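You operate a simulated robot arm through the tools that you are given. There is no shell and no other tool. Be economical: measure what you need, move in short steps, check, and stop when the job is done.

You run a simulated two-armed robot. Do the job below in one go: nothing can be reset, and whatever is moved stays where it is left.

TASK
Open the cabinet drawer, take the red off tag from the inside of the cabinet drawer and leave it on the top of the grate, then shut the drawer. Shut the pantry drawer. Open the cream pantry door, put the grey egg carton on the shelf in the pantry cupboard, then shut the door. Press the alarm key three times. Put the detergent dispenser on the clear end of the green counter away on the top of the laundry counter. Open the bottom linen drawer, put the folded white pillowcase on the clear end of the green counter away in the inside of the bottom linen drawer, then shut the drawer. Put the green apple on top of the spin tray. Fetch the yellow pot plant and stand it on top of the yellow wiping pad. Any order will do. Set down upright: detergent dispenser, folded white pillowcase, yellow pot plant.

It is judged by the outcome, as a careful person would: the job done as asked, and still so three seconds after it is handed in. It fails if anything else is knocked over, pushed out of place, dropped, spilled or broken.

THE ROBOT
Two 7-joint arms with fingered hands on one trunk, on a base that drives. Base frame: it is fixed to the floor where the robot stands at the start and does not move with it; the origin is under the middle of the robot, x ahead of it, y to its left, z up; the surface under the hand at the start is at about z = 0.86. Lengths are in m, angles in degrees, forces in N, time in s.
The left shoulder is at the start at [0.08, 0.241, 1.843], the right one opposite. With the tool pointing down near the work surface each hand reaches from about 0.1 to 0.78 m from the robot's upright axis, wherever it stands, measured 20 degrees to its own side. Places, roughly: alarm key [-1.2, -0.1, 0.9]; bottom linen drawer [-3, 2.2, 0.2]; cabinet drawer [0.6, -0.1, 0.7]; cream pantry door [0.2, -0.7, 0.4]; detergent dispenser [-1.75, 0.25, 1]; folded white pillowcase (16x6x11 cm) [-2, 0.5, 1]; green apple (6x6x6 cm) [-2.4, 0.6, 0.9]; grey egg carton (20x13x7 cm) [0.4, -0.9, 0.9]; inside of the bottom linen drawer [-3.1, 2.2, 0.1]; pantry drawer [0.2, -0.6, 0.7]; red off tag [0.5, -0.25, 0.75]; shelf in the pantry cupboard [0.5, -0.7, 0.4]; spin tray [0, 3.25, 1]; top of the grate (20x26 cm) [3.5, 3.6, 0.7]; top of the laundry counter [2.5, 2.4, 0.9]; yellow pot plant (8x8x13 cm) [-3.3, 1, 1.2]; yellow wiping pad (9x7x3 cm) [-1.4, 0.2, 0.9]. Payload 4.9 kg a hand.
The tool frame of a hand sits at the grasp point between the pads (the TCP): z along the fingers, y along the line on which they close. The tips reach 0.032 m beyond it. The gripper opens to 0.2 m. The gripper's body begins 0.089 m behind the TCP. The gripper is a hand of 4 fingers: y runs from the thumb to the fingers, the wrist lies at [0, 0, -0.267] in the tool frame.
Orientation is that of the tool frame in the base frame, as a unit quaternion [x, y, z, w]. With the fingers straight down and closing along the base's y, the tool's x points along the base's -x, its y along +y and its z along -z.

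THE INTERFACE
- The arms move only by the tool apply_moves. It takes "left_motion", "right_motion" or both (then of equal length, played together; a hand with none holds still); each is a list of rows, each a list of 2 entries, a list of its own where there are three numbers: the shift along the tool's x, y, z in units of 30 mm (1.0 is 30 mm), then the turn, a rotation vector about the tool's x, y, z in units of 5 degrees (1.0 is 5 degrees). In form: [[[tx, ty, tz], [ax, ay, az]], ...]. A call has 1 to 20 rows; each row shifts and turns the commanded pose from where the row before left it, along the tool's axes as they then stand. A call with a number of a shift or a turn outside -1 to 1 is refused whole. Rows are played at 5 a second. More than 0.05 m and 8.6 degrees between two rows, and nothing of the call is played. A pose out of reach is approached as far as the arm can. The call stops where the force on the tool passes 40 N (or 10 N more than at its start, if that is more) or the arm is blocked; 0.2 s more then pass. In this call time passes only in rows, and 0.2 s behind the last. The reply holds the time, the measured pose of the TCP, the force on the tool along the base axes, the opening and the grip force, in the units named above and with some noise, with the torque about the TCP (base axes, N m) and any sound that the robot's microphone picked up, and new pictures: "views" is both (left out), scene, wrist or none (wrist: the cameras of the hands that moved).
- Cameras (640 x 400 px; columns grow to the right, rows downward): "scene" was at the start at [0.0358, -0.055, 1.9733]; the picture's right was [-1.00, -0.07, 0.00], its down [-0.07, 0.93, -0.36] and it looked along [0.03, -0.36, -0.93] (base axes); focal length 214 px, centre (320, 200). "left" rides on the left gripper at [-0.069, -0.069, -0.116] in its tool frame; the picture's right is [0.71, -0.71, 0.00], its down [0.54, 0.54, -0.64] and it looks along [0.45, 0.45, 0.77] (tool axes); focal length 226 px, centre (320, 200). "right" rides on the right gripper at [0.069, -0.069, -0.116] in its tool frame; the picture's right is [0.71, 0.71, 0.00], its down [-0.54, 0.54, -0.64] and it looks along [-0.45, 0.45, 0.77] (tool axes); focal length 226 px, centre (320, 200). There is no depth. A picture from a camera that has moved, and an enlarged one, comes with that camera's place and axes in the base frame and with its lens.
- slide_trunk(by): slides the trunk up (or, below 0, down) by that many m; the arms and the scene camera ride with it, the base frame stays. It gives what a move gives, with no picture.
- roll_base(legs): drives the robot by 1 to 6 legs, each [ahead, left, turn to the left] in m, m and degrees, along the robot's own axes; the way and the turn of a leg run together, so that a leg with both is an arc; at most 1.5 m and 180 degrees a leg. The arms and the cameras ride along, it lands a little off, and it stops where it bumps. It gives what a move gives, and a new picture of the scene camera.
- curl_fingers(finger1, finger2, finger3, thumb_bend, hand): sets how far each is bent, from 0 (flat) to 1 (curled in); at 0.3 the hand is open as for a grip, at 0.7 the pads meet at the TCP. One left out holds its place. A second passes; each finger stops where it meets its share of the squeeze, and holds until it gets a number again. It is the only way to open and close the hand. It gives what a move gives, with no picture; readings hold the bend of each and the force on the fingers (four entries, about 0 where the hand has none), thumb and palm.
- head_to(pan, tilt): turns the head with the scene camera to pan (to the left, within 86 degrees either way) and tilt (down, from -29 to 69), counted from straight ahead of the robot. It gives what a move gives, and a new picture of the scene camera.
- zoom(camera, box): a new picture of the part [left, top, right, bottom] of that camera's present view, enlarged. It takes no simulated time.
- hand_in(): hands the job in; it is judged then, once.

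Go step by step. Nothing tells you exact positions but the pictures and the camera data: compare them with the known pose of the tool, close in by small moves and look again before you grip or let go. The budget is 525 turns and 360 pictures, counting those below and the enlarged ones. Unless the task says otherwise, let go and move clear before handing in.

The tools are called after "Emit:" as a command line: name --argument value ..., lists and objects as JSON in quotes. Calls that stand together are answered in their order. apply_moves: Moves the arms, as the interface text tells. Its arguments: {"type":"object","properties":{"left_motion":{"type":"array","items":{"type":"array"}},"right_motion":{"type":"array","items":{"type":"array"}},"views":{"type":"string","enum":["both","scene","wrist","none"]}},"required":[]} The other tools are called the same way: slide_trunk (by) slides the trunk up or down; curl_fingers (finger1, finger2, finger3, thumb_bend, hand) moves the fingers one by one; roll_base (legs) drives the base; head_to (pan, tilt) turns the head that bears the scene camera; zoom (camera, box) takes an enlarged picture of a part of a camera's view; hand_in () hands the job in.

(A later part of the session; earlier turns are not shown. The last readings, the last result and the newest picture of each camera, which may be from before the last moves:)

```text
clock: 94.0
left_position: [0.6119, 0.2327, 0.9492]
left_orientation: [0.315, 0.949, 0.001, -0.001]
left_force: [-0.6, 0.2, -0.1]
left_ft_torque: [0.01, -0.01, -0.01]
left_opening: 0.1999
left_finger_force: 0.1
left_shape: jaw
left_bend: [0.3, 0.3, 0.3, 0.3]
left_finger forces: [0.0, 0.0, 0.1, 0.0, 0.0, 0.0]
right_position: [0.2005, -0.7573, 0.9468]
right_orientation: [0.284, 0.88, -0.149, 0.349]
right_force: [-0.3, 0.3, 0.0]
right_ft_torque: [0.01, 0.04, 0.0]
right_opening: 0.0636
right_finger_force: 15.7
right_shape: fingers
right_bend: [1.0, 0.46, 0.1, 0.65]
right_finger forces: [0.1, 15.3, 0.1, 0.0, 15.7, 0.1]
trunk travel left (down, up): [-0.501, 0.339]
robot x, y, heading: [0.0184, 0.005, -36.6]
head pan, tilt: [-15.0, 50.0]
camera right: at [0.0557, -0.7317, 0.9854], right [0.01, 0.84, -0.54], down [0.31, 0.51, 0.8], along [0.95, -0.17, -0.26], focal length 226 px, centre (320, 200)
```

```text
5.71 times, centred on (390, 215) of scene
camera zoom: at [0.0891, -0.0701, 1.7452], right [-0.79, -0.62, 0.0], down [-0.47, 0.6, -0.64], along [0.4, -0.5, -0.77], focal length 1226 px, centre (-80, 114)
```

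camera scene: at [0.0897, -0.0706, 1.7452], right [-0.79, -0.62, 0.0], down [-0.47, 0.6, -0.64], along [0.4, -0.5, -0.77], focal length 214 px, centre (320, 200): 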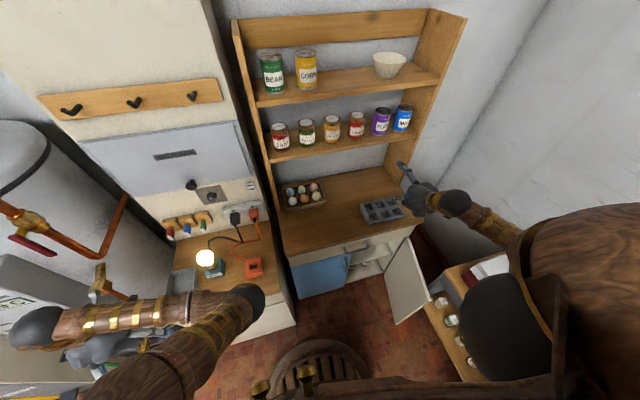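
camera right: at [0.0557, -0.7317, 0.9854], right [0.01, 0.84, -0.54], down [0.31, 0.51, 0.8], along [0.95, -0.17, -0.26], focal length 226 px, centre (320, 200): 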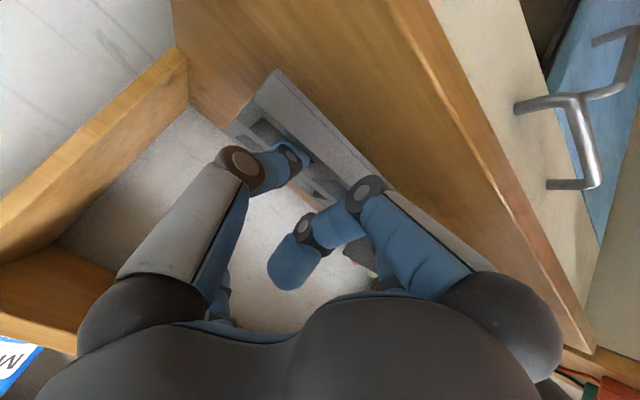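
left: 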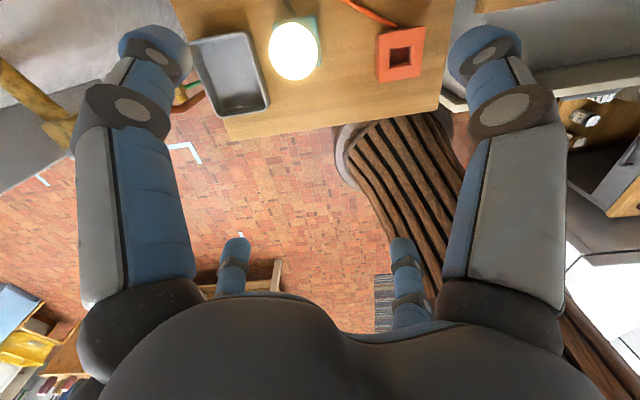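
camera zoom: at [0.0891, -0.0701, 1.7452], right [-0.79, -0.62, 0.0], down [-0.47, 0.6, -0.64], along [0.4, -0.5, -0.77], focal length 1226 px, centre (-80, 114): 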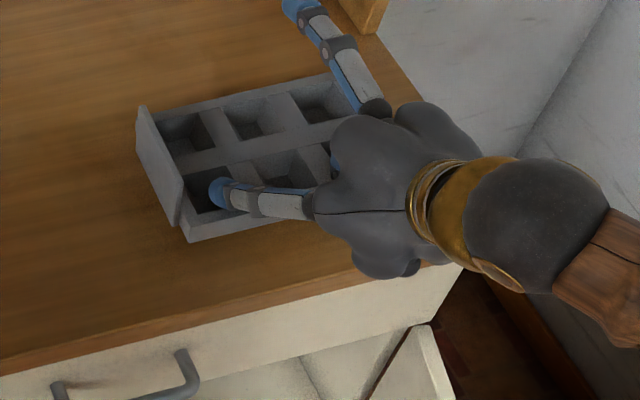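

The carton lifted level. I raise a bit more, back off, then look at the cupboard's shelf height.

Emit:
apply_moves --right_motion '[[[-0.7, 0.3, -0.7], [0, 0, 0]], [[-0.7, 0.3, -0.7], [0, 0, 0]]]' --views "none"

Emit:
roll_base --legs '[[-0.33, 0, 0]]'

Emit:
zoom --camera "scene" --box '[270, 130, 470, 290]'

```text
clock: 94.6
left_position: [0.6124, 0.233, 0.9474]
left_orientation: [0.315, 0.949, 0.0, 0.0]
left_force: [0.2, 0.6, -0.3]
left_ft_torque: [-0.03, -0.02, 0.04]
left_opening: 0.2001
left_finger_force: 0.1
left_shape: jaw
left_bend: [0.3, 0.3, 0.3, 0.3]
left_finger forces: [0.0, 0.0, 0.0, 0.0, 0.0, 0.0]
right_position: [0.2151, -0.74, 1.0054]
right_orientation: [0.283, 0.88, -0.149, 0.35]
right_force: [1.1, -0.3, 0.2]
right_ft_torque: [-0.01, 0.06, -0.02]
right_opening: 0.0637
right_finger_force: 15.1
right_shape: fingers
right_bend: [1.0, 0.46, 0.1, 0.65]
right_finger forces: [0.0, 15.2, 0.0, 0.0, 15.8, 0.0]
trunk travel left (down, up): [-0.501, 0.339]
robot x, y, heading: [0.0134, 0.0072, -36.7]
head pan, tilt: [-15.0, 50.0]
```

```text
clock: 96.8
left_position: [0.3494, 0.4282, 0.9474]
left_orientation: [0.314, 0.949, 0.001, -0.001]
left_force: [0.8, -0.8, 0.3]
left_ft_torque: [-0.01, -0.02, 0.02]
left_opening: 0.1997
left_finger_force: 0.1
left_shape: jaw
left_bend: [0.3, 0.3, 0.3, 0.3]
left_finger forces: [0.0, 0.1, 0.0, 0.1, 0.0, 0.0]
right_position: [-0.0464, -0.5466, 1.0035]
right_orientation: [0.283, 0.881, -0.149, 0.349]
right_force: [-0.5, -0.7, -0.3]
right_ft_torque: [0.0, 0.02, 0.03]
right_opening: 0.0636
right_finger_force: 15.4
right_shape: fingers
right_bend: [1.0, 0.46, 0.1, 0.65]
right_finger forces: [0.1, 15.1, 0.0, 0.0, 15.8, 0.0]
trunk travel left (down, up): [-0.501, 0.339]
robot x, y, heading: [-0.2479, 0.202, -36.5]
head pan, tilt: [-15.0, 50.0]
camera scene: at [-0.1719, 0.124, 1.7451], right [-0.78, -0.62, 0.0], down [-0.48, 0.6, -0.64], along [0.4, -0.5, -0.77], focal length 214 px, centre (320, 200)
```

scene: 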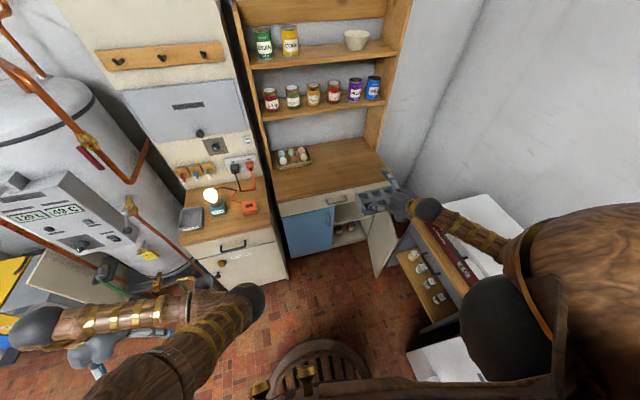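

```text
2.50 times, centred on (370, 210) of scene
camera zoom: at [-0.1719, 0.124, 1.7451], right [-0.78, -0.62, 0.0], down [-0.48, 0.6, -0.64], along [0.4, -0.5, -0.77], focal length 536 px, centre (195, 175)
```

zoom: 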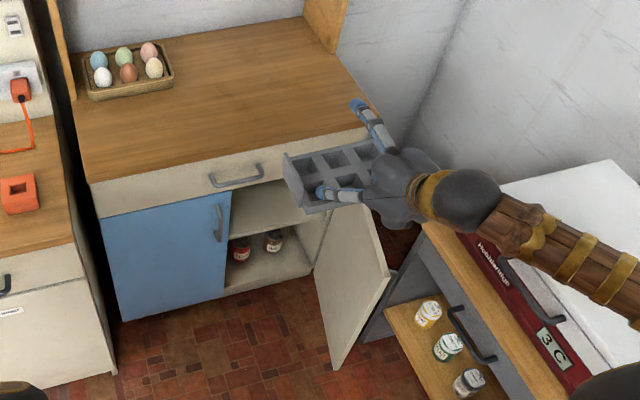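

I tuck the left arm back and bring the carton toward my midline before turning, so the right forearm stays clear of the small fridge table.

Emit:
apply_moves --left_motion '[[[1, 0, 0], [0, 0, 0]], [[1, 0, 0], [0, 0, 0]], [[1, 0, 0], [0, 0, 0]], [[1, 0, 0], [0, 0, 0]], [[1, 0, 0], [0, 0, 0]], [[1, 0, 0], [0, 0, 0]], [[1, 0, 0], [0, 0, 0]], [[1, 0, 0], [0, 0, 0]], [[1, 0, 0], [0, 0, 0]], [[0, 0, 0], [0, 0, 0]]]' --right_motion '[[[0, 1, 0], [0, 0, 0]], [[0, 1, 0], [0, 0, 0]], [[0, 1, 0], [0, 0, 0]], [[0, 1, 0], [0, 0, 0]], [[0, 1, 0], [0, 0, 0]], [[0, 1, 0], [0, 0, 0]], [[0, 1, 0], [0, 0, 0]], [[0, 1, 0], [0, 0, 0]], [[0, 1, 0], [0, 0, 0]], [[0, 1, 0], [0, 0, 0]]]' --views "none"

Emit:
roll_base --legs '[[0, 0.15, 0], [0, 0, -35]]'

Emit:
head_to --pan 0 --tilt 50

```text
clock: 99.0
left_position: [0.1316, 0.5913, 0.9493]
left_orientation: [0.314, 0.949, 0.001, 0.001]
left_force: [-0.3, -0.1, -0.2]
left_ft_torque: [-0.01, 0.04, -0.01]
left_opening: 0.1999
left_finger_force: 0.1
left_shape: jaw
left_bend: [0.3, 0.3, 0.3, 0.3]
left_finger forces: [0.0, 0.0, 0.1, 0.1, 0.0, 0.1]
right_position: [0.1333, -0.3055, 0.9848]
right_orientation: [0.282, 0.881, -0.149, 0.349]
right_force: [0.0, 0.1, -0.1]
right_ft_torque: [0.01, 0.08, -0.05]
right_opening: 0.0639
right_finger_force: 15.3
right_shape: fingers
right_bend: [1.0, 0.46, 0.1, 0.65]
right_finger forces: [0.1, 15.1, 0.0, 0.0, 15.6, 0.1]
trunk travel left (down, up): [-0.501, 0.339]
robot x, y, heading: [-0.2491, 0.2041, -36.7]
head pan, tilt: [-15.0, 50.0]
```

```text
clock: 102.0
left_position: [0.3763, 0.4238, 0.9492]
left_orientation: [0.585, 0.811, 0.001, 0.0]
left_force: [0.6, 0.6, 1.0]
left_ft_torque: [0.02, -0.02, -0.02]
left_opening: 0.1998
left_finger_force: 0.1
left_shape: jaw
left_bend: [0.3, 0.3, 0.3, 0.3]
left_finger forces: [0.0, 0.0, 0.0, 0.1, 0.0, 0.1]
right_position: [-0.1372, -0.3106, 0.9847]
right_orientation: [0.536, 0.754, -0.247, 0.288]
right_force: [0.3, -0.2, -0.9]
right_ft_torque: [0.02, -0.01, -0.01]
right_opening: 0.0633
right_finger_force: 15.0
right_shape: fingers
right_bend: [1.0, 0.46, 0.1, 0.65]
right_finger forces: [0.0, 14.9, 0.0, 0.0, 15.6, 0.1]
trunk travel left (down, up): [-0.501, 0.339]
robot x, y, heading: [-0.1524, 0.3246, -71.5]
head pan, tilt: [-15.0, 50.0]
camera scene: at [-0.1408, 0.2198, 1.7452], right [-1.0, -0.06, 0.0], down [-0.04, 0.76, -0.64], along [0.04, -0.64, -0.77], focal length 214 px, centre (320, 200)
```

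scene: 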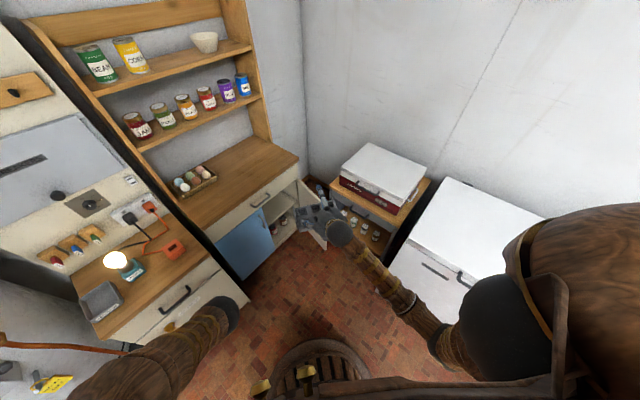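

```text
clock: 102.8
left_position: [0.3764, 0.4237, 0.948]
left_orientation: [0.585, 0.811, 0.002, 0.001]
left_force: [-0.4, 0.4, -0.8]
left_ft_torque: [-0.01, -0.01, -0.01]
left_opening: 0.1998
left_finger_force: 0.1
left_shape: jaw
left_bend: [0.3, 0.3, 0.3, 0.3]
left_finger forces: [0.0, 0.0, 0.1, 0.0, 0.0, 0.0]
right_position: [-0.1377, -0.3105, 0.985]
right_orientation: [0.535, 0.755, -0.247, 0.288]
right_force: [-0.6, 0.4, -0.5]
right_ft_torque: [0.03, 0.02, -0.01]
right_opening: 0.0638
right_finger_force: 15.6
right_shape: fingers
right_bend: [1.0, 0.46, 0.1, 0.65]
right_finger forces: [0.1, 14.9, 0.1, 0.0, 15.5, 0.0]
trunk travel left (down, up): [-0.501, 0.339]
robot x, y, heading: [-0.1555, 0.3259, -71.7]
head pan, tilt: [0.0, 50.0]
camera scene: at [-0.1213, 0.2237, 1.7452], right [-0.95, -0.31, 0.0], down [-0.24, 0.73, -0.64], along [0.2, -0.61, -0.77], focal length 214 px, centre (320, 200)
```

scene: 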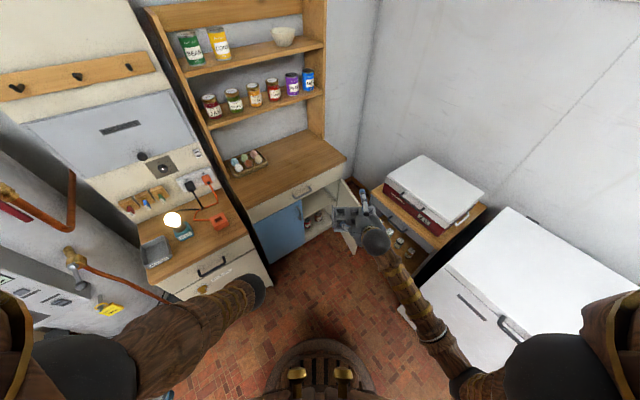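

Emit:
roll_base --legs '[[0.164, 0.115, 0]]'

Emit:
apply_moves --right_motion '[[[0, 0, 0], [-0.7, 0, -0.71]], [[0, 0, 0], [-0.7, 0, -0.71]], [[0, 0, 0], [-0.7, 0, -0.71]], [[0, 0, 0], [-0.7, 0, -0.71]], [[0, 0, 0], [-0.7, 0, -0.71]], [[0, 0, 0], [-0.7, 0, -0.71]], [[0, 0, 0], [-0.7, 0, -0.71]]]' --views "scene"

```text
clock: 104.4
left_position: [0.5366, 0.3089, 0.9505]
left_orientation: [0.585, 0.811, 0.0, 0.001]
left_force: [0.1, -0.1, 0.2]
left_ft_torque: [-0.05, -0.01, 0.01]
left_opening: 0.2002
left_finger_force: 0.0
left_shape: jaw
left_bend: [0.3, 0.3, 0.3, 0.3]
left_finger forces: [0.0, 0.0, 0.1, 0.1, 0.1, 0.0]
right_position: [0.0232, -0.4263, 0.9839]
right_orientation: [0.536, 0.754, -0.248, 0.289]
right_force: [-0.7, 1.2, -1.9]
right_ft_torque: [0.01, 0.01, 0.02]
right_opening: 0.0637
right_finger_force: 15.3
right_shape: fingers
right_bend: [1.0, 0.46, 0.1, 0.65]
right_finger forces: [0.0, 14.9, 0.1, 0.1, 15.7, 0.0]
trunk travel left (down, up): [-0.501, 0.339]
robot x, y, heading: [0.0032, 0.2063, -71.4]
head pan, tilt: [0.0, 50.0]
camera scene: at [0.0381, 0.1075, 1.7454], right [-0.95, -0.32, 0.0], down [-0.24, 0.73, -0.64], along [0.2, -0.61, -0.77], focal length 214 px, centre (320, 200)
```

scene: 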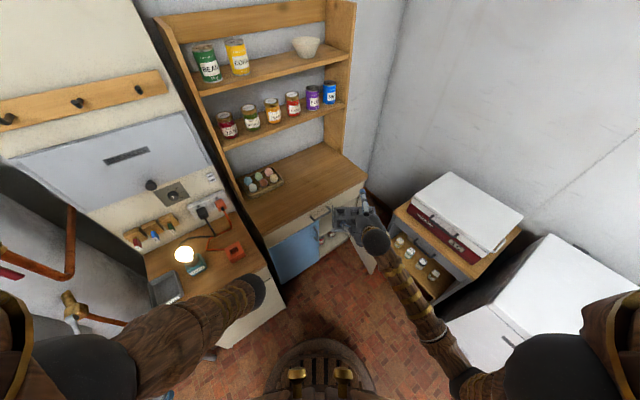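

```text
clock: 106.0
left_position: [0.5373, 0.3077, 0.9491]
left_orientation: [0.585, 0.811, 0.002, 0.0]
left_force: [-0.2, 0.5, 0.0]
left_ft_torque: [-0.02, 0.01, 0.02]
left_opening: 0.2001
left_finger_force: 0.1
left_shape: jaw
left_bend: [0.3, 0.3, 0.3, 0.3]
left_finger forces: [0.0, 0.0, 0.0, 0.0, 0.1, 0.0]
right_position: [0.0243, -0.4285, 0.9857]
right_orientation: [0.287, 0.886, -0.139, 0.335]
right_force: [-0.1, -0.5, -0.5]
right_ft_torque: [0.04, 0.04, 0.04]
right_opening: 0.0635
right_finger_force: 15.2
right_shape: fingers
right_bend: [1.0, 0.46, 0.1, 0.65]
right_finger forces: [0.1, 14.8, 0.0, 0.0, 15.4, 0.0]
trunk travel left (down, up): [-0.501, 0.339]
robot x, y, heading: [0.007, 0.2068, -71.7]
head pan, tilt: [0.0, 50.0]
camera scene: at [0.0397, 0.1062, 1.7452], right [-0.95, -0.32, 0.0], down [-0.24, 0.73, -0.64], along [0.2, -0.61, -0.77], focal length 214 px, centre (320, 200)
```

scene: 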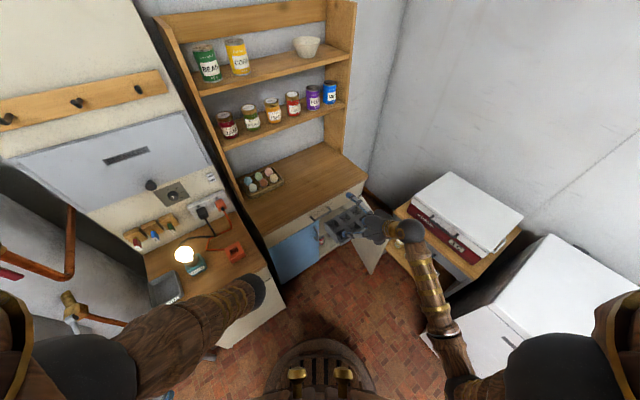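

Emit:
apply_moves --right_motion '[[[0.678, 0, 0.735], [0, 0, 0]], [[0.678, 0, 0.735], [0, 0, 0]], [[0.678, 0, 0.735], [0, 0, 0]], [[0.678, 0, 0.735], [0, 0, 0]], [[0.678, 0, 0.735], [0, 0, 0]], [[0.678, 0, 0.735], [0, 0, 0]], [[0.678, 0, 0.735], [0, 0, 0]], [[0.678, 0, 0.735], [0, 0, 0]], [[0.678, 0, 0.735], [0, 0, 0]], [[0.678, 0, 0.735], [0, 0, 0]], [[0.678, 0, 0.735], [0, 0, 0]]]' --views "scene"

Emit:
slide_trunk --by -0.15

Emit:
head_to --pan 0 --tilt 50

Emit:
zoom --camera "scene" --box '[260, 150, 460, 310]'

```text
clock: 108.4
left_position: [0.5375, 0.3072, 0.9492]
left_orientation: [0.585, 0.811, 0.0, -0.001]
left_force: [0.3, -0.2, 0.3]
left_ft_torque: [0.02, 0.0, 0.03]
left_opening: 0.1999
left_finger_force: 0.0
left_shape: jaw
left_bend: [0.3, 0.3, 0.3, 0.3]
left_finger forces: [0.0, 0.1, 0.0, 0.1, 0.0, 0.0]
right_position: [0.0136, -0.4406, 0.6551]
right_orientation: [0.288, 0.886, -0.138, 0.335]
right_force: [0.1, 0.3, -1.3]
right_ft_torque: [0.01, 0.05, -0.02]
right_opening: 0.0634
right_finger_force: 15.0
right_shape: fingers
right_bend: [1.0, 0.46, 0.1, 0.66]
right_finger forces: [0.1, 14.7, 0.0, 0.0, 15.4, 0.0]
trunk travel left (down, up): [-0.501, 0.339]
robot x, y, heading: [0.0038, 0.2045, -71.5]
head pan, tilt: [0.0, 50.0]
camera scene: at [0.0406, 0.1056, 1.7452], right [-0.95, -0.32, 0.0], down [-0.24, 0.73, -0.64], along [0.2, -0.61, -0.77], focal length 214 px, centre (320, 200)
```

scene: 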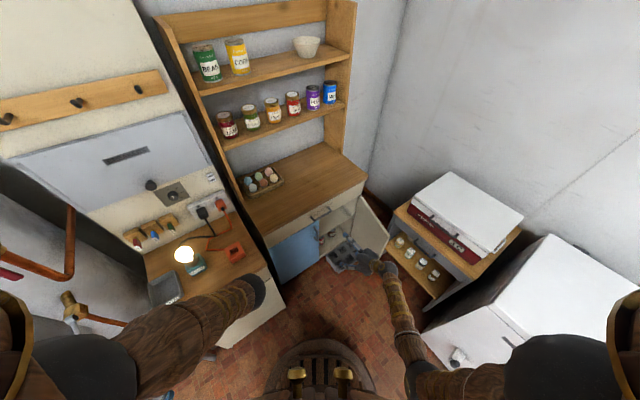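

```text
clock: 110.1
left_position: [0.5369, 0.3075, 0.8001]
left_orientation: [0.584, 0.812, 0.001, 0.0]
left_force: [-0.4, -0.8, -0.2]
left_ft_torque: [0.03, -0.02, 0.01]
left_opening: 0.2001
left_finger_force: 0.1
left_shape: jaw
left_bend: [0.3, 0.3, 0.3, 0.3]
left_finger forces: [0.1, 0.0, 0.1, 0.1, 0.1, 0.0]
right_position: [0.0127, -0.4402, 0.5049]
right_orientation: [0.288, 0.886, -0.14, 0.335]
right_force: [-0.5, -0.3, 0.8]
right_ft_torque: [0.06, 0.04, -0.01]
right_opening: 0.0632
right_finger_force: 14.9
right_shape: fingers
right_bend: [1.0, 0.46, 0.1, 0.66]
right_finger forces: [0.1, 14.6, 0.0, 0.0, 15.3, 0.1]
trunk travel left (down, up): [-0.351, 0.489]
robot x, y, heading: [0.0062, 0.2096, -71.6]
head pan, tilt: [0.0, 50.0]
```

```text
clock: 110.7
left_position: [0.5376, 0.3075, 0.7987]
left_orientation: [0.585, 0.811, 0.001, 0.0]
left_force: [0.2, -0.1, 0.5]
left_ft_torque: [0.0, 0.0, 0.02]
left_opening: 0.2
left_finger_force: 0.1
left_shape: jaw
left_bend: [0.3, 0.3, 0.3, 0.3]
left_finger forces: [0.1, 0.0, 0.0, 0.0, 0.1, 0.0]
right_position: [0.0125, -0.4411, 0.5061]
right_orientation: [0.289, 0.886, -0.139, 0.336]
right_force: [-1.1, -0.4, -0.3]
right_ft_torque: [0.0, 0.03, 0.0]
right_opening: 0.0633
right_finger_force: 15.3
right_shape: fingers
right_bend: [1.0, 0.46, 0.1, 0.66]
right_finger forces: [0.1, 14.7, 0.0, 0.1, 15.4, 0.1]
trunk travel left (down, up): [-0.351, 0.489]
robot x, y, heading: [0.006, 0.2102, -71.5]
head pan, tilt: [0.0, 50.0]
camera scene: at [0.04, 0.1064, 1.5953], right [-0.95, -0.32, 0.0], down [-0.24, 0.73, -0.64], along [0.2, -0.61, -0.77], focal length 214 px, centre (320, 200)
```

scene: 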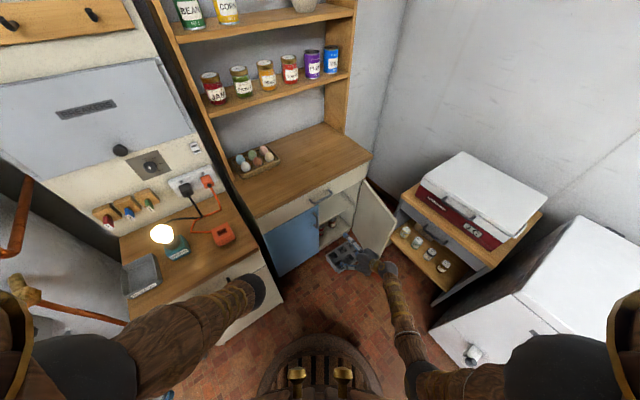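

```text
2.50 times, centred on (360, 230) of scene
camera zoom: at [0.04, 0.1064, 1.5953], right [-0.95, -0.32, 0.0], down [-0.24, 0.73, -0.64], along [0.2, -0.61, -0.77], focal length 536 px, centre (220, 125)
```

zoom: 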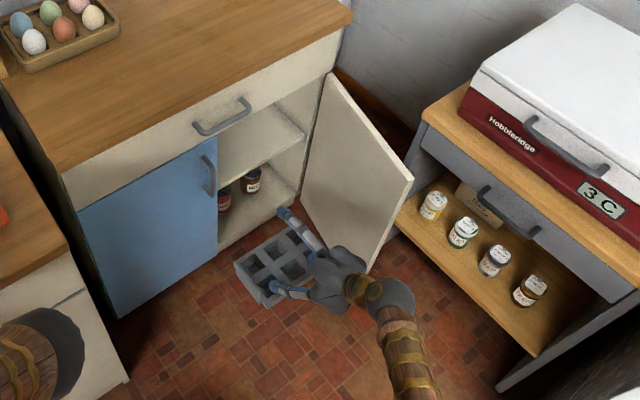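

I centre the carton on the opening, raise the left hand out of the way, then drive and reach in.

Emit:
curl_fingers --hand "right" --finger3 0.4

Emit:
apply_moves --left_motion '[[[0, 0, -1], [0, 0, 0]], [[0, 0, -1], [0, 0, 0]], [[0, 0, -1], [0, 0, 0]], [[0, 0, -1], [0, 0, 0]], [[0, 0, -1], [0, 0, 0]], [[0, 0, -1], [0, 0, 0]]]' --right_motion '[[[0, -0.85, 0], [0, 0, 0]], [[0, -0.85, 0], [0, 0, 0]], [[0, -0.85, 0], [0, 0, 0]], [[0, -0.85, 0], [0, 0, 0]], [[0, -0.85, 0], [0, 0, 0]], [[0.35, -0.5, 0.35], [0, 0, 0]]]' --views "none"

Emit:
roll_base --legs '[[0.123, 0.086, 0]]'

Emit:
zoom --camera "scene" --box '[260, 150, 460, 310]'

```text
clock: 111.7
left_position: [0.5372, 0.3073, 0.8]
left_orientation: [0.584, 0.811, 0.001, 0.0]
left_force: [0.4, 0.1, 0.4]
left_ft_torque: [0.01, 0.01, -0.02]
left_opening: 0.2
left_finger_force: 0.1
left_shape: jaw
left_bend: [0.3, 0.3, 0.3, 0.3]
left_finger forces: [0.0, 0.1, 0.1, 0.1, 0.1, 0.0]
right_position: [0.0129, -0.4407, 0.5056]
right_orientation: [0.288, 0.886, -0.139, 0.336]
right_force: [-0.1, 0.4, -0.3]
right_ft_torque: [0.02, -0.01, 0.02]
right_opening: 0.0632
right_finger_force: 14.8
right_shape: fingers
right_bend: [1.0, 0.46, 0.4, 0.66]
right_finger forces: [0.0, 14.7, 0.0, 0.1, 15.4, 0.0]
trunk travel left (down, up): [-0.351, 0.489]
robot x, y, heading: [0.0031, 0.2091, -71.5]
head pan, tilt: [0.0, 50.0]
```

```text
clock: 113.3
left_position: [0.5528, 0.3139, 0.9746]
left_orientation: [0.585, 0.811, 0.0, 0.0]
left_force: [0.3, -0.8, -0.7]
left_ft_torque: [-0.04, -0.08, -0.01]
left_opening: 0.1998
left_finger_force: 0.0
left_shape: jaw
left_bend: [0.3, 0.3, 0.3, 0.3]
left_finger forces: [0.1, 0.0, 0.0, 0.0, 0.0, 0.1]
left hand out of reach, approached as far as the arm can: row 5, 6
right_position: [-0.0282, -0.5445, 0.4987]
right_orientation: [0.256, 0.895, -0.125, 0.342]
right_force: [0.3, 0.2, -0.5]
right_ft_torque: [-0.05, 0.01, 0.02]
right_opening: 0.0629
right_finger_force: 15.2
right_shape: fingers
right_bend: [1.0, 0.46, 0.4, 0.66]
right_finger forces: [0.1, 14.9, 0.1, 0.1, 15.6, 0.0]
trunk travel left (down, up): [-0.351, 0.489]
robot x, y, heading: [0.004, 0.2041, -71.5]
head pan, tilt: [0.0, 50.0]
stopped in row 6 (right hand): the arm was blocked; the commanded pose is now the measured one
```

```text
clock: 114.7
left_position: [0.6729, 0.2243, 0.9729]
left_orientation: [0.585, 0.811, -0.001, -0.002]
left_force: [0.5, 0.3, -0.5]
left_ft_torque: [-0.01, -0.01, 0.02]
left_opening: 0.1996
left_finger_force: 0.0
left_shape: jaw
left_bend: [0.3, 0.3, 0.3, 0.3]
left_finger forces: [0.0, 0.0, 0.0, 0.0, 0.1, 0.0]
right_position: [0.0909, -0.6338, 0.4982]
right_orientation: [0.257, 0.896, -0.125, 0.341]
right_force: [0.4, 0.1, -0.2]
right_ft_torque: [0.01, 0.02, 0.03]
right_opening: 0.0632
right_finger_force: 15.2
right_shape: fingers
right_bend: [1.0, 0.46, 0.4, 0.66]
right_finger forces: [0.0, 14.8, 0.0, 0.0, 15.4, 0.0]
trunk travel left (down, up): [-0.351, 0.489]
robot x, y, heading: [0.1274, 0.1175, -71.5]
head pan, tilt: [0.0, 50.0]
camera scene: at [0.1596, 0.0171, 1.5953], right [-0.95, -0.32, 0.0], down [-0.24, 0.73, -0.64], along [0.2, -0.61, -0.77], focal length 214 px, centre (320, 200)
```

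scene: 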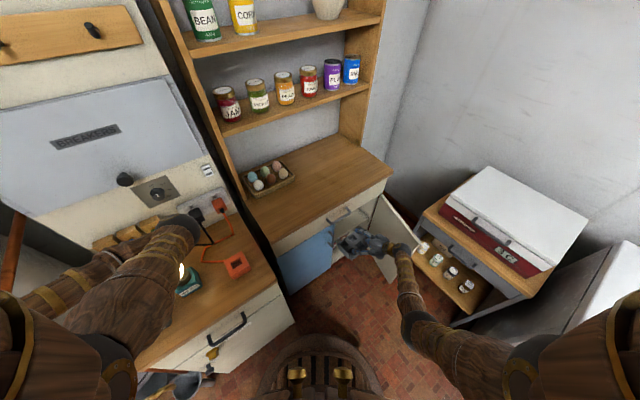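

```text
2.50 times, centred on (360, 230) of scene
camera zoom: at [0.1596, 0.0171, 1.5953], right [-0.95, -0.32, 0.0], down [-0.24, 0.73, -0.64], along [0.2, -0.61, -0.77], focal length 536 px, centre (220, 125)
```

zoom: 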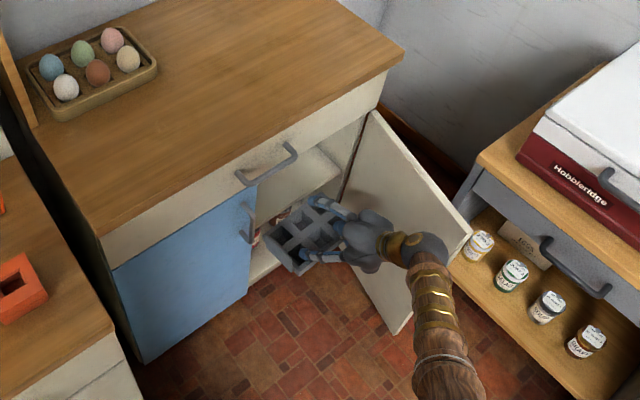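

The left elbow is awkwardly over the cabinet lamp, so this approach angle is poor. I back out, turn square to the pantry, and will enter straight ahead.

Emit:
roll_base --legs '[[-0.287, -0.2, 0], [0.057, -0.082, 0], [0, 0, 34.9]]'

Emit:
head_to --pan -15 --tilt 55

```text
clock: 119.4
left_position: [0.1747, 0.648, 0.975]
left_orientation: [0.316, 0.949, -0.001, -0.001]
left_force: [-0.2, -0.4, -0.1]
left_ft_torque: [-0.03, -0.01, -0.01]
left_opening: 0.1998
left_finger_force: 0.1
left_shape: jaw
left_bend: [0.3, 0.3, 0.3, 0.3]
left_finger forces: [0.0, 0.0, 0.1, 0.0, 0.0, 0.0]
right_position: [0.1839, -0.3882, 0.4975]
right_orientation: [-0.021, 0.931, -0.018, 0.363]
right_force: [-0.3, 0.1, 0.2]
right_ft_torque: [0.01, 0.01, -0.02]
right_opening: 0.0492
right_finger_force: 0.1
right_shape: fingers
right_bend: [1.0, 0.57, 0.4, 0.75]
right_finger forces: [0.1, 0.0, 0.0, 0.0, 0.0, 0.1]
trunk travel left (down, up): [-0.351, 0.489]
robot x, y, heading: [-0.2213, 0.2502, -36.8]
head pan, tilt: [0.0, 50.0]
camera scene: at [-0.1292, 0.1845, 1.5952], right [-0.6, -0.8, 0.0], down [-0.61, 0.46, -0.64], along [0.51, -0.39, -0.77], focal length 214 px, centre (320, 200)
```

scene: 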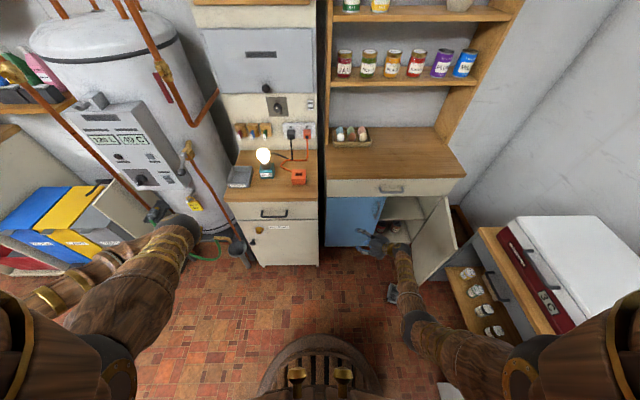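

```text
clock: 120.1
left_position: [0.1737, 0.649, 0.9731]
left_orientation: [0.316, 0.949, -0.002, -0.001]
left_force: [-0.1, 0.4, 0.1]
left_ft_torque: [0.0, 0.05, -0.01]
left_opening: 0.1999
left_finger_force: 0.1
left_shape: jaw
left_bend: [0.3, 0.3, 0.3, 0.3]
left_finger forces: [0.1, 0.0, 0.1, 0.0, 0.0, 0.1]
right_position: [0.1841, -0.3877, 0.4977]
right_orientation: [-0.022, 0.932, -0.017, 0.362]
right_force: [0.5, 0.0, 0.2]
right_ft_torque: [-0.03, -0.02, -0.03]
right_opening: 0.049
right_finger_force: 0.1
right_shape: fingers
right_bend: [1.0, 0.57, 0.4, 0.75]
right_finger forces: [0.0, 0.0, 0.0, 0.0, 0.0, 0.0]
trunk travel left (down, up): [-0.351, 0.489]
robot x, y, heading: [-0.2176, 0.2495, -37.2]
head pan, tilt: [-15.0, 55.0]
camera scene: at [-0.1462, 0.174, 1.5887], right [-0.79, -0.62, 0.0], down [-0.51, 0.64, -0.57], along [0.35, -0.45, -0.82], focal length 214 px, centre (320, 200)
```

scene: 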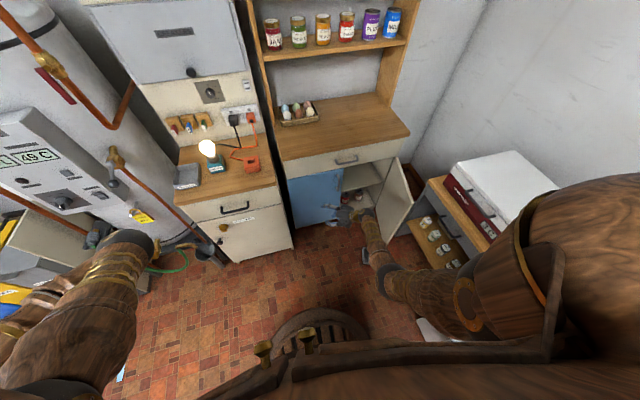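

The carton slipped out and is on the floor near the open door. I look for it.

Emit:
zoom --camera "scene" --box '[300, 170, 460, 300]'

Emit:
zoom --camera "right" --box '[0, 0, 640, 400]'

```text
3.08 times, centred on (380, 235) of scene
camera zoom: at [-0.1462, 0.174, 1.5887], right [-0.79, -0.62, 0.0], down [-0.51, 0.64, -0.57], along [0.35, -0.45, -0.82], focal length 660 px, centre (135, 92)
```

zoom: 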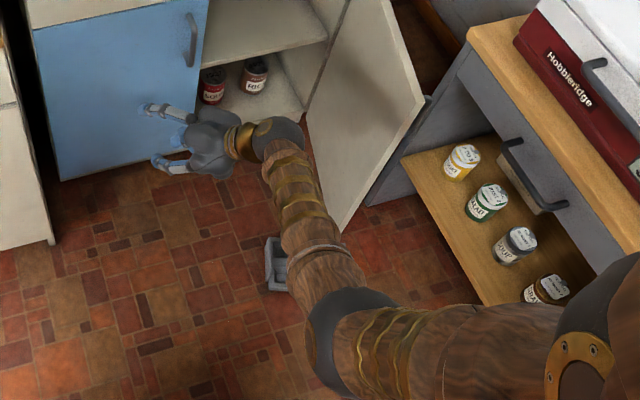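

```text
1.00 times, centred on (320, 200) of right (not enlarged: the box is as wide or as high as the picture)
camera zoom: at [0.0564, -0.4586, 0.5409], right [-0.54, 0.67, -0.51], down [-0.05, 0.58, 0.81], along [0.84, 0.47, -0.28], focal length 226 px, centre (320, 200)
```

zoom: 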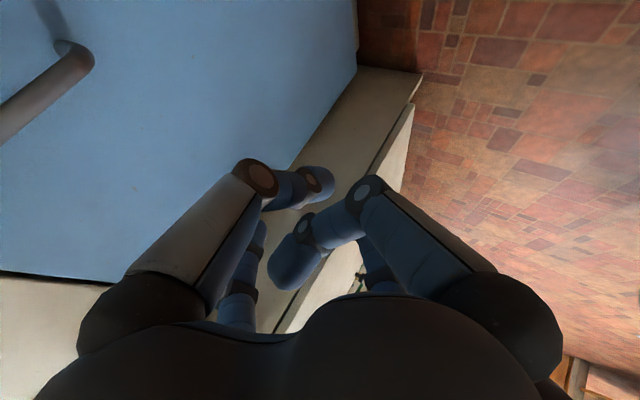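

Emit:
apply_moves --right_motion '[[[-0.678, 0, -0.735], [0.7, 0, 0.71]], [[-0.678, 0, -0.735], [0.7, 0, 0.71]], [[-0.678, 0, -0.735], [0.7, 0, 0.71]], [[-0.678, 0, -0.735], [0.7, 0, 0.71]], [[-0.678, 0, -0.735], [0.7, 0, 0.71]], [[-0.678, 0, -0.735], [0.7, 0, 0.71]], [[-0.678, 0, -0.735], [0.7, 0, 0.71]], [[-0.678, 0, -0.735], [0, 0, 0]], [[-0.678, 0, -0.735], [0, 0, 0]], [[-0.678, 0, -0.735], [0, 0, 0]], [[-0.678, 0, -0.735], [0, 0, 0]], [[-0.678, 0, -0.735], [0, 0, 0]]]' --views "none"

Emit:
head_to --pan -20 --tilt 60

Emit:
zoom --camera "scene" --box '[260, 150, 420, 280]'

```text
clock: 122.7
left_position: [0.1731, 0.6488, 0.9734]
left_orientation: [0.316, 0.949, -0.001, -0.002]
left_force: [-1.0, 0.6, 0.1]
left_ft_torque: [-0.03, 0.01, 0.02]
left_opening: 0.1998
left_finger_force: 0.0
left_shape: jaw
left_bend: [0.3, 0.3, 0.3, 0.3]
left_finger forces: [0.0, 0.0, 0.0, 0.1, 0.0, 0.1]
right_position: [0.1852, -0.3663, 0.8582]
right_orientation: [0.254, 0.89, -0.134, 0.355]
right_force: [-0.2, -0.1, -0.4]
right_ft_torque: [-0.03, -0.01, -0.02]
right_opening: 0.0488
right_finger_force: 0.0
right_shape: fingers
right_bend: [1.0, 0.57, 0.4, 0.75]
right_finger forces: [0.0, 0.1, 0.0, 0.0, 0.1, 0.0]
trunk travel left (down, up): [-0.351, 0.489]
robot x, y, heading: [-0.2172, 0.2496, -37.0]
head pan, tilt: [-15.0, 55.0]
```

```text
clock: 123.4
left_position: [0.1741, 0.6477, 0.974]
left_orientation: [0.315, 0.949, -0.002, -0.001]
left_force: [-1.0, -0.5, 0.2]
left_ft_torque: [0.02, 0.02, -0.01]
left_opening: 0.2
left_finger_force: 0.0
left_shape: jaw
left_bend: [0.3, 0.3, 0.3, 0.3]
left_finger forces: [0.1, 0.0, 0.0, 0.1, 0.1, 0.0]
right_position: [0.186, -0.3667, 0.8578]
right_orientation: [0.255, 0.89, -0.136, 0.354]
right_force: [-0.8, -0.6, -0.2]
right_ft_torque: [-0.01, 0.0, 0.0]
right_opening: 0.0487
right_finger_force: 0.0
right_shape: fingers
right_bend: [1.0, 0.57, 0.4, 0.75]
right_finger forces: [0.1, 0.0, 0.0, 0.0, 0.0, 0.0]
trunk travel left (down, up): [-0.351, 0.489]
robot x, y, heading: [-0.2133, 0.2448, -37.0]
head pan, tilt: [-20.0, 60.0]
camera scene: at [-0.1543, 0.1749, 1.5827], right [-0.84, -0.55, 0.0], down [-0.47, 0.73, -0.5], along [0.27, -0.42, -0.87], focal length 214 px, centre (320, 200)
```

scene: 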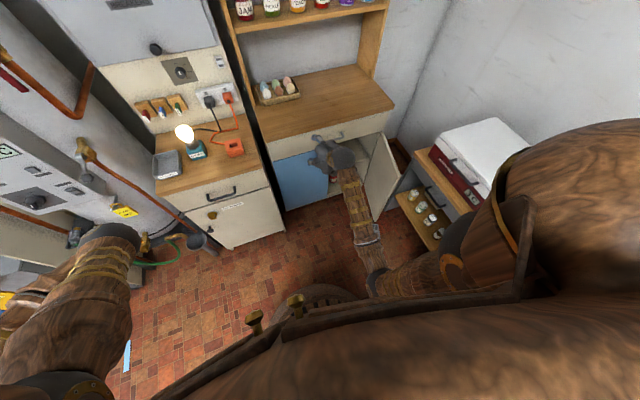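

```text
3.08 times, centred on (340, 215) of scene
camera zoom: at [-0.1543, 0.1749, 1.5827], right [-0.84, -0.55, 0.0], down [-0.47, 0.73, -0.5], along [0.27, -0.42, -0.87], focal length 660 px, centre (258, 154)
```

zoom: 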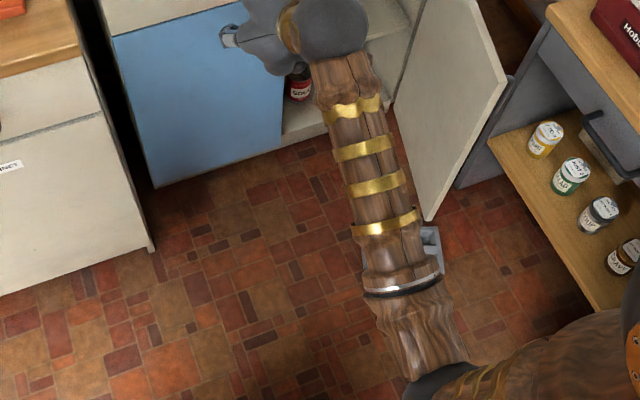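

Emit:
apply_moves --right_motion '[[[0, 1, 0], [0, 0, 0]], [[0, 1, 0], [0, 0, 0]], [[0, 1, 0], [0, 0, 0]], [[0, 1, 0], [0, 0, 0]], [[0, 1, 0], [0, 0, 0]], [[0, 1, 0], [0, 0, 0]], [[0, 1, 0], [0, 0, 0]]]' --views "none"

Emit:
zoom --camera "scene" --box '[260, 150, 420, 280]'

```text
clock: 125.0
left_position: [0.1743, 0.6481, 0.9733]
left_orientation: [0.317, 0.949, -0.001, -0.002]
left_force: [0.1, 1.2, -0.7]
left_ft_torque: [-0.01, 0.0, 0.02]
left_opening: 0.2001
left_finger_force: 0.2
left_shape: jaw
left_bend: [0.3, 0.3, 0.3, 0.3]
left_finger forces: [0.0, 0.0, 0.0, 0.0, 0.1, 0.0]
right_position: [0.3003, -0.1904, 0.845]
right_orientation: [0.254, 0.889, -0.136, 0.355]
right_force: [0.6, -0.3, 0.1]
right_ft_torque: [0.02, 0.0, -0.02]
right_opening: 0.0489
right_finger_force: 0.0
right_shape: fingers
right_bend: [1.0, 0.57, 0.4, 0.75]
right_finger forces: [0.0, 0.0, 0.1, 0.0, 0.0, 0.1]
trunk travel left (down, up): [-0.351, 0.489]
robot x, y, heading: [-0.2166, 0.249, -36.8]
head pan, tilt: [-20.0, 60.0]
```

```text
3.08 times, centred on (340, 215) of scene
camera zoom: at [-0.1537, 0.1755, 1.5827], right [-0.84, -0.55, 0.0], down [-0.47, 0.73, -0.5], along [0.27, -0.42, -0.87], focal length 660 px, centre (258, 154)
```

zoom: 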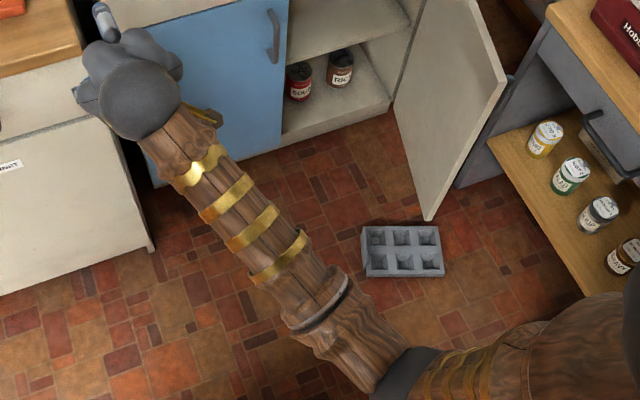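

The carton is upright and whole on the floor. I move the hand over it, lowering as I go, to pick it up the same way.

Emit:
curl_fingers --hand "right" --finger1 1.0 --finger2 0.48 --finger3 0.1 --thumb_bend 0.48

Emit:
apply_moves --right_motion '[[[0.745, -1, 0.264], [0, 0, 0]], [[0.745, -1, 0.264], [0, 0, 0]], [[0.745, -1, 0.264], [0, 0, 0]], [[0.745, -1, 0.264], [0, 0, 0]], [[0.745, -1, 0.264], [0, 0, 0]], [[0.745, -1, 0.264], [0, 0, 0]], [[0.745, -1, 0.264], [0, 0, 0]], [[0.745, -1, 0.264], [0, 0, 0]], [[0.745, -1, 0.264], [0, 0, 0]], [[0.745, -1, 0.264], [0, 0, 0]], [[0.745, -1, 0.264], [0, 0, 0]], [[0.745, -1, 0.264], [0, 0, 0]], [[0.745, -1, 0.264], [0, 0, 0]], [[0.745, -1, 0.264], [0.7, 0, 0.71]], [[0.745, -1, 0.264], [0.7, 0, 0.71]], [[0.745, -1, 0.264], [0.7, 0, 0.71]], [[0.7, -0.5, 0.3], [0.7, 0, 0.71]]]' --views "scene"

```text
clock: 126.0
left_position: [0.1748, 0.6472, 0.9735]
left_orientation: [0.316, 0.949, -0.001, -0.001]
left_force: [-0.2, 0.1, 0.0]
left_ft_torque: [-0.01, 0.03, 0.02]
left_opening: 0.2
left_finger_force: 0.0
left_shape: jaw
left_bend: [0.3, 0.3, 0.3, 0.3]
left_finger forces: [0.1, 0.0, 0.0, 0.0, 0.0, 0.1]
right_position: [0.3002, -0.1911, 0.8448]
right_orientation: [0.255, 0.889, -0.135, 0.355]
right_force: [-0.7, 0.0, 0.5]
right_ft_torque: [0.0, 0.0, -0.02]
right_opening: 0.0879
right_finger_force: 0.1
right_shape: fingers
right_bend: [1.0, 0.48, 0.1, 0.48]
right_finger forces: [0.0, 0.0, 0.0, 0.1, 0.0, 0.1]
trunk travel left (down, up): [-0.351, 0.489]
robot x, y, heading: [-0.2159, 0.244, -36.9]
head pan, tilt: [-20.0, 60.0]
```

```text
clock: 129.6
left_position: [0.1747, 0.6471, 0.9737]
left_orientation: [0.317, 0.949, -0.002, -0.001]
left_force: [0.4, -0.3, 0.0]
left_ft_torque: [0.0, 0.03, 0.01]
left_opening: 0.1998
left_finger_force: 0.1
left_shape: jaw
left_bend: [0.3, 0.3, 0.3, 0.3]
left_finger forces: [0.0, 0.0, 0.0, 0.1, 0.0, 0.0]
right_position: [-0.1364, -0.5144, 0.5122]
right_orientation: [0.404, 0.828, -0.198, 0.335]
right_force: [1.2, 0.8, 0.0]
right_ft_torque: [0.0, -0.02, 0.02]
right_opening: 0.0883
right_finger_force: 0.1
right_shape: fingers
right_bend: [1.0, 0.48, 0.1, 0.48]
right_finger forces: [0.1, 0.0, 0.0, 0.1, 0.0, 0.1]
trunk travel left (down, up): [-0.351, 0.489]
robot x, y, heading: [-0.2171, 0.2463, -36.7]
head pan, tilt: [-20.0, 60.0]
camera scene: at [-0.1544, 0.1749, 1.5827], right [-0.84, -0.55, 0.0], down [-0.47, 0.73, -0.5], along [0.27, -0.42, -0.87], focal length 214 px, centre (320, 200)
```

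scene: 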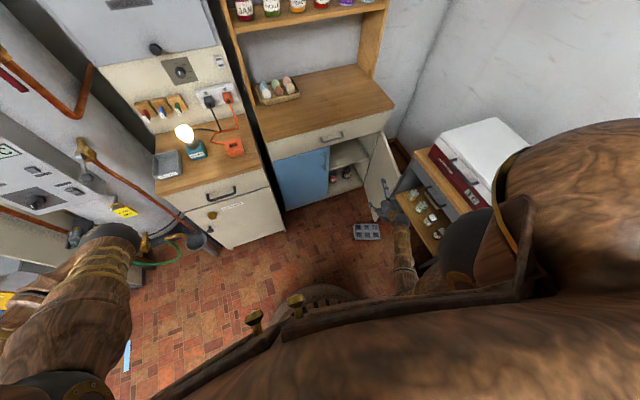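

Emit:
slide_trunk --by -0.33

Emit:
head_to --pan -30 --tilt 60

Emit:
zoom --camera "scene" --box '[260, 150, 420, 280]'

Emit:
zoom --camera "right" --box '[0, 0, 640, 400]'

```text
clock: 132.8
left_position: [0.1737, 0.6482, 0.6439]
left_orientation: [0.316, 0.949, -0.001, -0.001]
left_force: [-0.2, -0.7, 0.0]
left_ft_torque: [0.03, 0.01, 0.02]
left_opening: 0.2
left_finger_force: 0.1
left_shape: jaw
left_bend: [0.3, 0.3, 0.3, 0.3]
left_finger forces: [0.0, 0.0, 0.0, 0.1, 0.1, 0.0]
right_position: [-0.1366, -0.5146, 0.1824]
right_orientation: [0.403, 0.828, -0.198, 0.334]
right_force: [0.6, 0.1, 0.9]
right_ft_torque: [0.03, 0.01, -0.01]
right_opening: 0.0879
right_finger_force: 0.0
right_shape: fingers
right_bend: [1.0, 0.48, 0.1, 0.48]
right_finger forces: [0.0, 0.0, 0.0, 0.0, 0.1, 0.0]
trunk travel left (down, up): [-0.021, 0.819]
robot x, y, heading: [-0.2169, 0.2478, -37.0]
head pan, tilt: [-20.0, 60.0]
```

```text
clock: 133.6
left_position: [0.1748, 0.6476, 0.6442]
left_orientation: [0.317, 0.949, -0.001, -0.001]
left_force: [0.2, 1.0, -0.1]
left_ft_torque: [-0.02, -0.03, -0.05]
left_opening: 0.2
left_finger_force: 0.1
left_shape: jaw
left_bend: [0.3, 0.3, 0.3, 0.3]
left_finger forces: [0.1, 0.1, 0.0, 0.0, 0.1, 0.0]
right_position: [-0.1374, -0.5145, 0.1834]
right_orientation: [0.404, 0.828, -0.198, 0.335]
right_force: [0.1, -0.5, -0.2]
right_ft_torque: [0.02, 0.0, -0.01]
right_opening: 0.0881
right_finger_force: 0.0
right_shape: fingers
right_bend: [1.0, 0.48, 0.1, 0.48]
right_finger forces: [0.0, 0.0, 0.0, 0.1, 0.0, 0.1]
trunk travel left (down, up): [-0.021, 0.819]
robot x, y, heading: [-0.2165, 0.25, -36.9]
head pan, tilt: [-30.0, 60.0]
camera scene: at [-0.1647, 0.1695, 1.2527], right [-0.92, -0.39, 0.0], down [-0.34, 0.8, -0.5], along [0.2, -0.46, -0.87], focal length 214 px, centre (320, 200)
```

scene: 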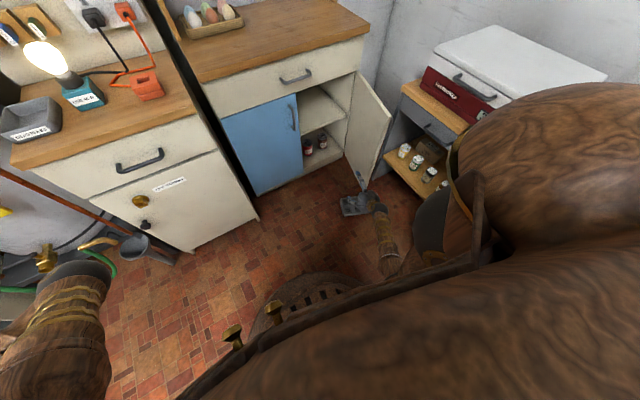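

```text
3.08 times, centred on (340, 215) of scene
camera zoom: at [-0.1647, 0.1695, 1.2527], right [-0.92, -0.39, 0.0], down [-0.34, 0.8, -0.5], along [0.2, -0.46, -0.87], focal length 660 px, centre (258, 154)
```

zoom: 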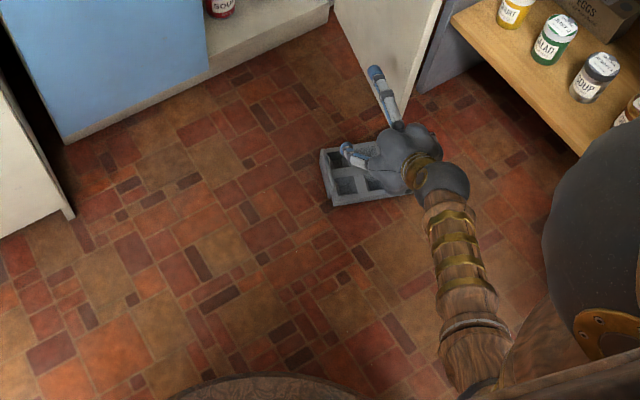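

```text
1.00 times, centred on (320, 200) of right (not enlarged: the box is as wide or as high as the picture)
camera zoom: at [-0.2689, -0.4484, 0.219], right [0.25, 0.8, -0.55], down [0.42, 0.42, 0.8], along [0.87, -0.43, -0.24], focal length 226 px, centre (320, 200)
```

zoom: 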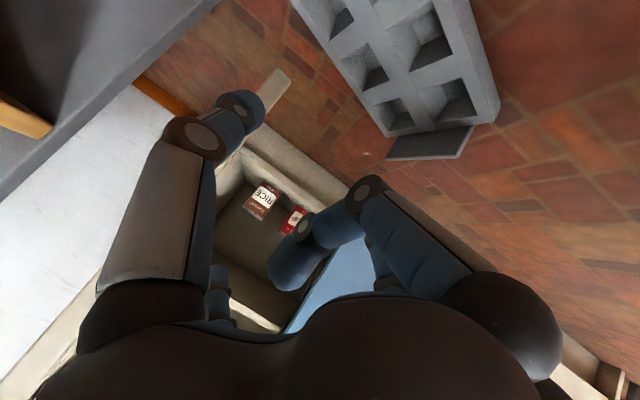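

Emit:
apply_moves --right_motion '[[[0.71, -0.05, 0.25], [0, 0, 0]], [[0.71, -0.05, 0.25], [0, 0, 0]], [[0.71, -0.05, 0.25], [0, 0, 0]], [[0.71, -0.05, 0.25], [0, 0, 0]]]' --views "wrist"

Emit:
zoom --camera "scene" --box '[310, 170, 400, 240]'

```text
clock: 134.6
left_position: [0.1733, 0.6471, 0.6442]
left_orientation: [0.317, 0.948, -0.001, -0.001]
left_force: [-0.1, 0.1, -0.1]
left_ft_torque: [-0.01, -0.02, -0.02]
left_opening: 0.1999
left_finger_force: 0.2
left_shape: jaw
left_bend: [0.3, 0.3, 0.3, 0.3]
left_finger forces: [0.1, 0.0, 0.0, 0.1, 0.0, 0.0]
right_position: [-0.1689, -0.49, 0.1017]
right_orientation: [0.404, 0.828, -0.199, 0.335]
right_force: [-0.6, 0.3, 0.6]
right_ft_torque: [0.02, -0.04, 0.0]
right_opening: 0.088
right_finger_force: 0.0
right_shape: fingers
right_bend: [1.0, 0.48, 0.1, 0.48]
right_finger forces: [0.1, 0.1, 0.0, 0.0, 0.1, 0.0]
trunk travel left (down, up): [-0.021, 0.819]
robot x, y, heading: [-0.2135, 0.2481, -37.1]
head pan, tilt: [-30.0, 60.0]
camera right: at [-0.3005, -0.4245, 0.137], right [0.25, 0.8, -0.55], down [0.42, 0.42, 0.8], along [0.87, -0.43, -0.24], focal length 226 px, centre (320, 200)
```

right: 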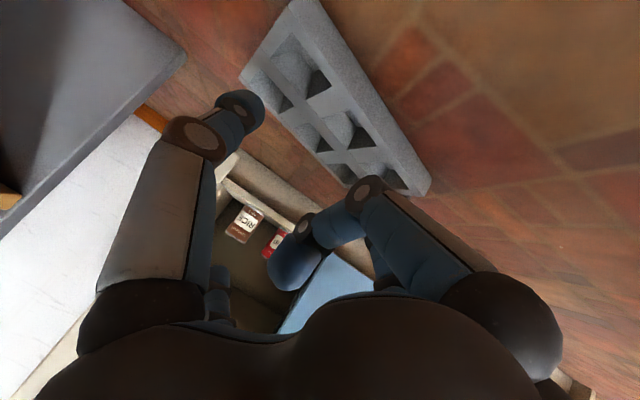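

```text
5.71 times, centred on (355, 205) of scene
camera zoom: at [-0.165, 0.1692, 1.2527], right [-0.92, -0.39, 0.0], down [-0.34, 0.8, -0.5], along [0.2, -0.46, -0.87], focal length 1226 px, centre (120, 171)
```

zoom: 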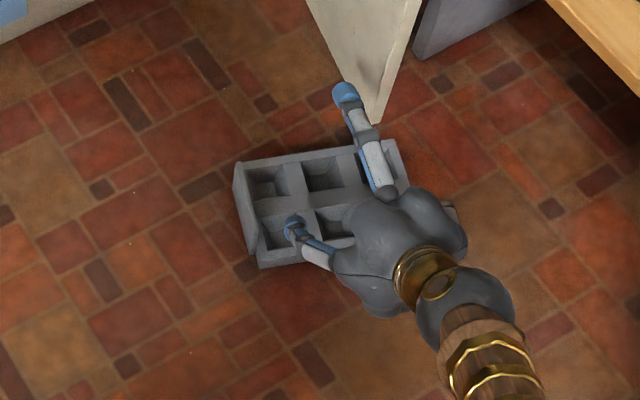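

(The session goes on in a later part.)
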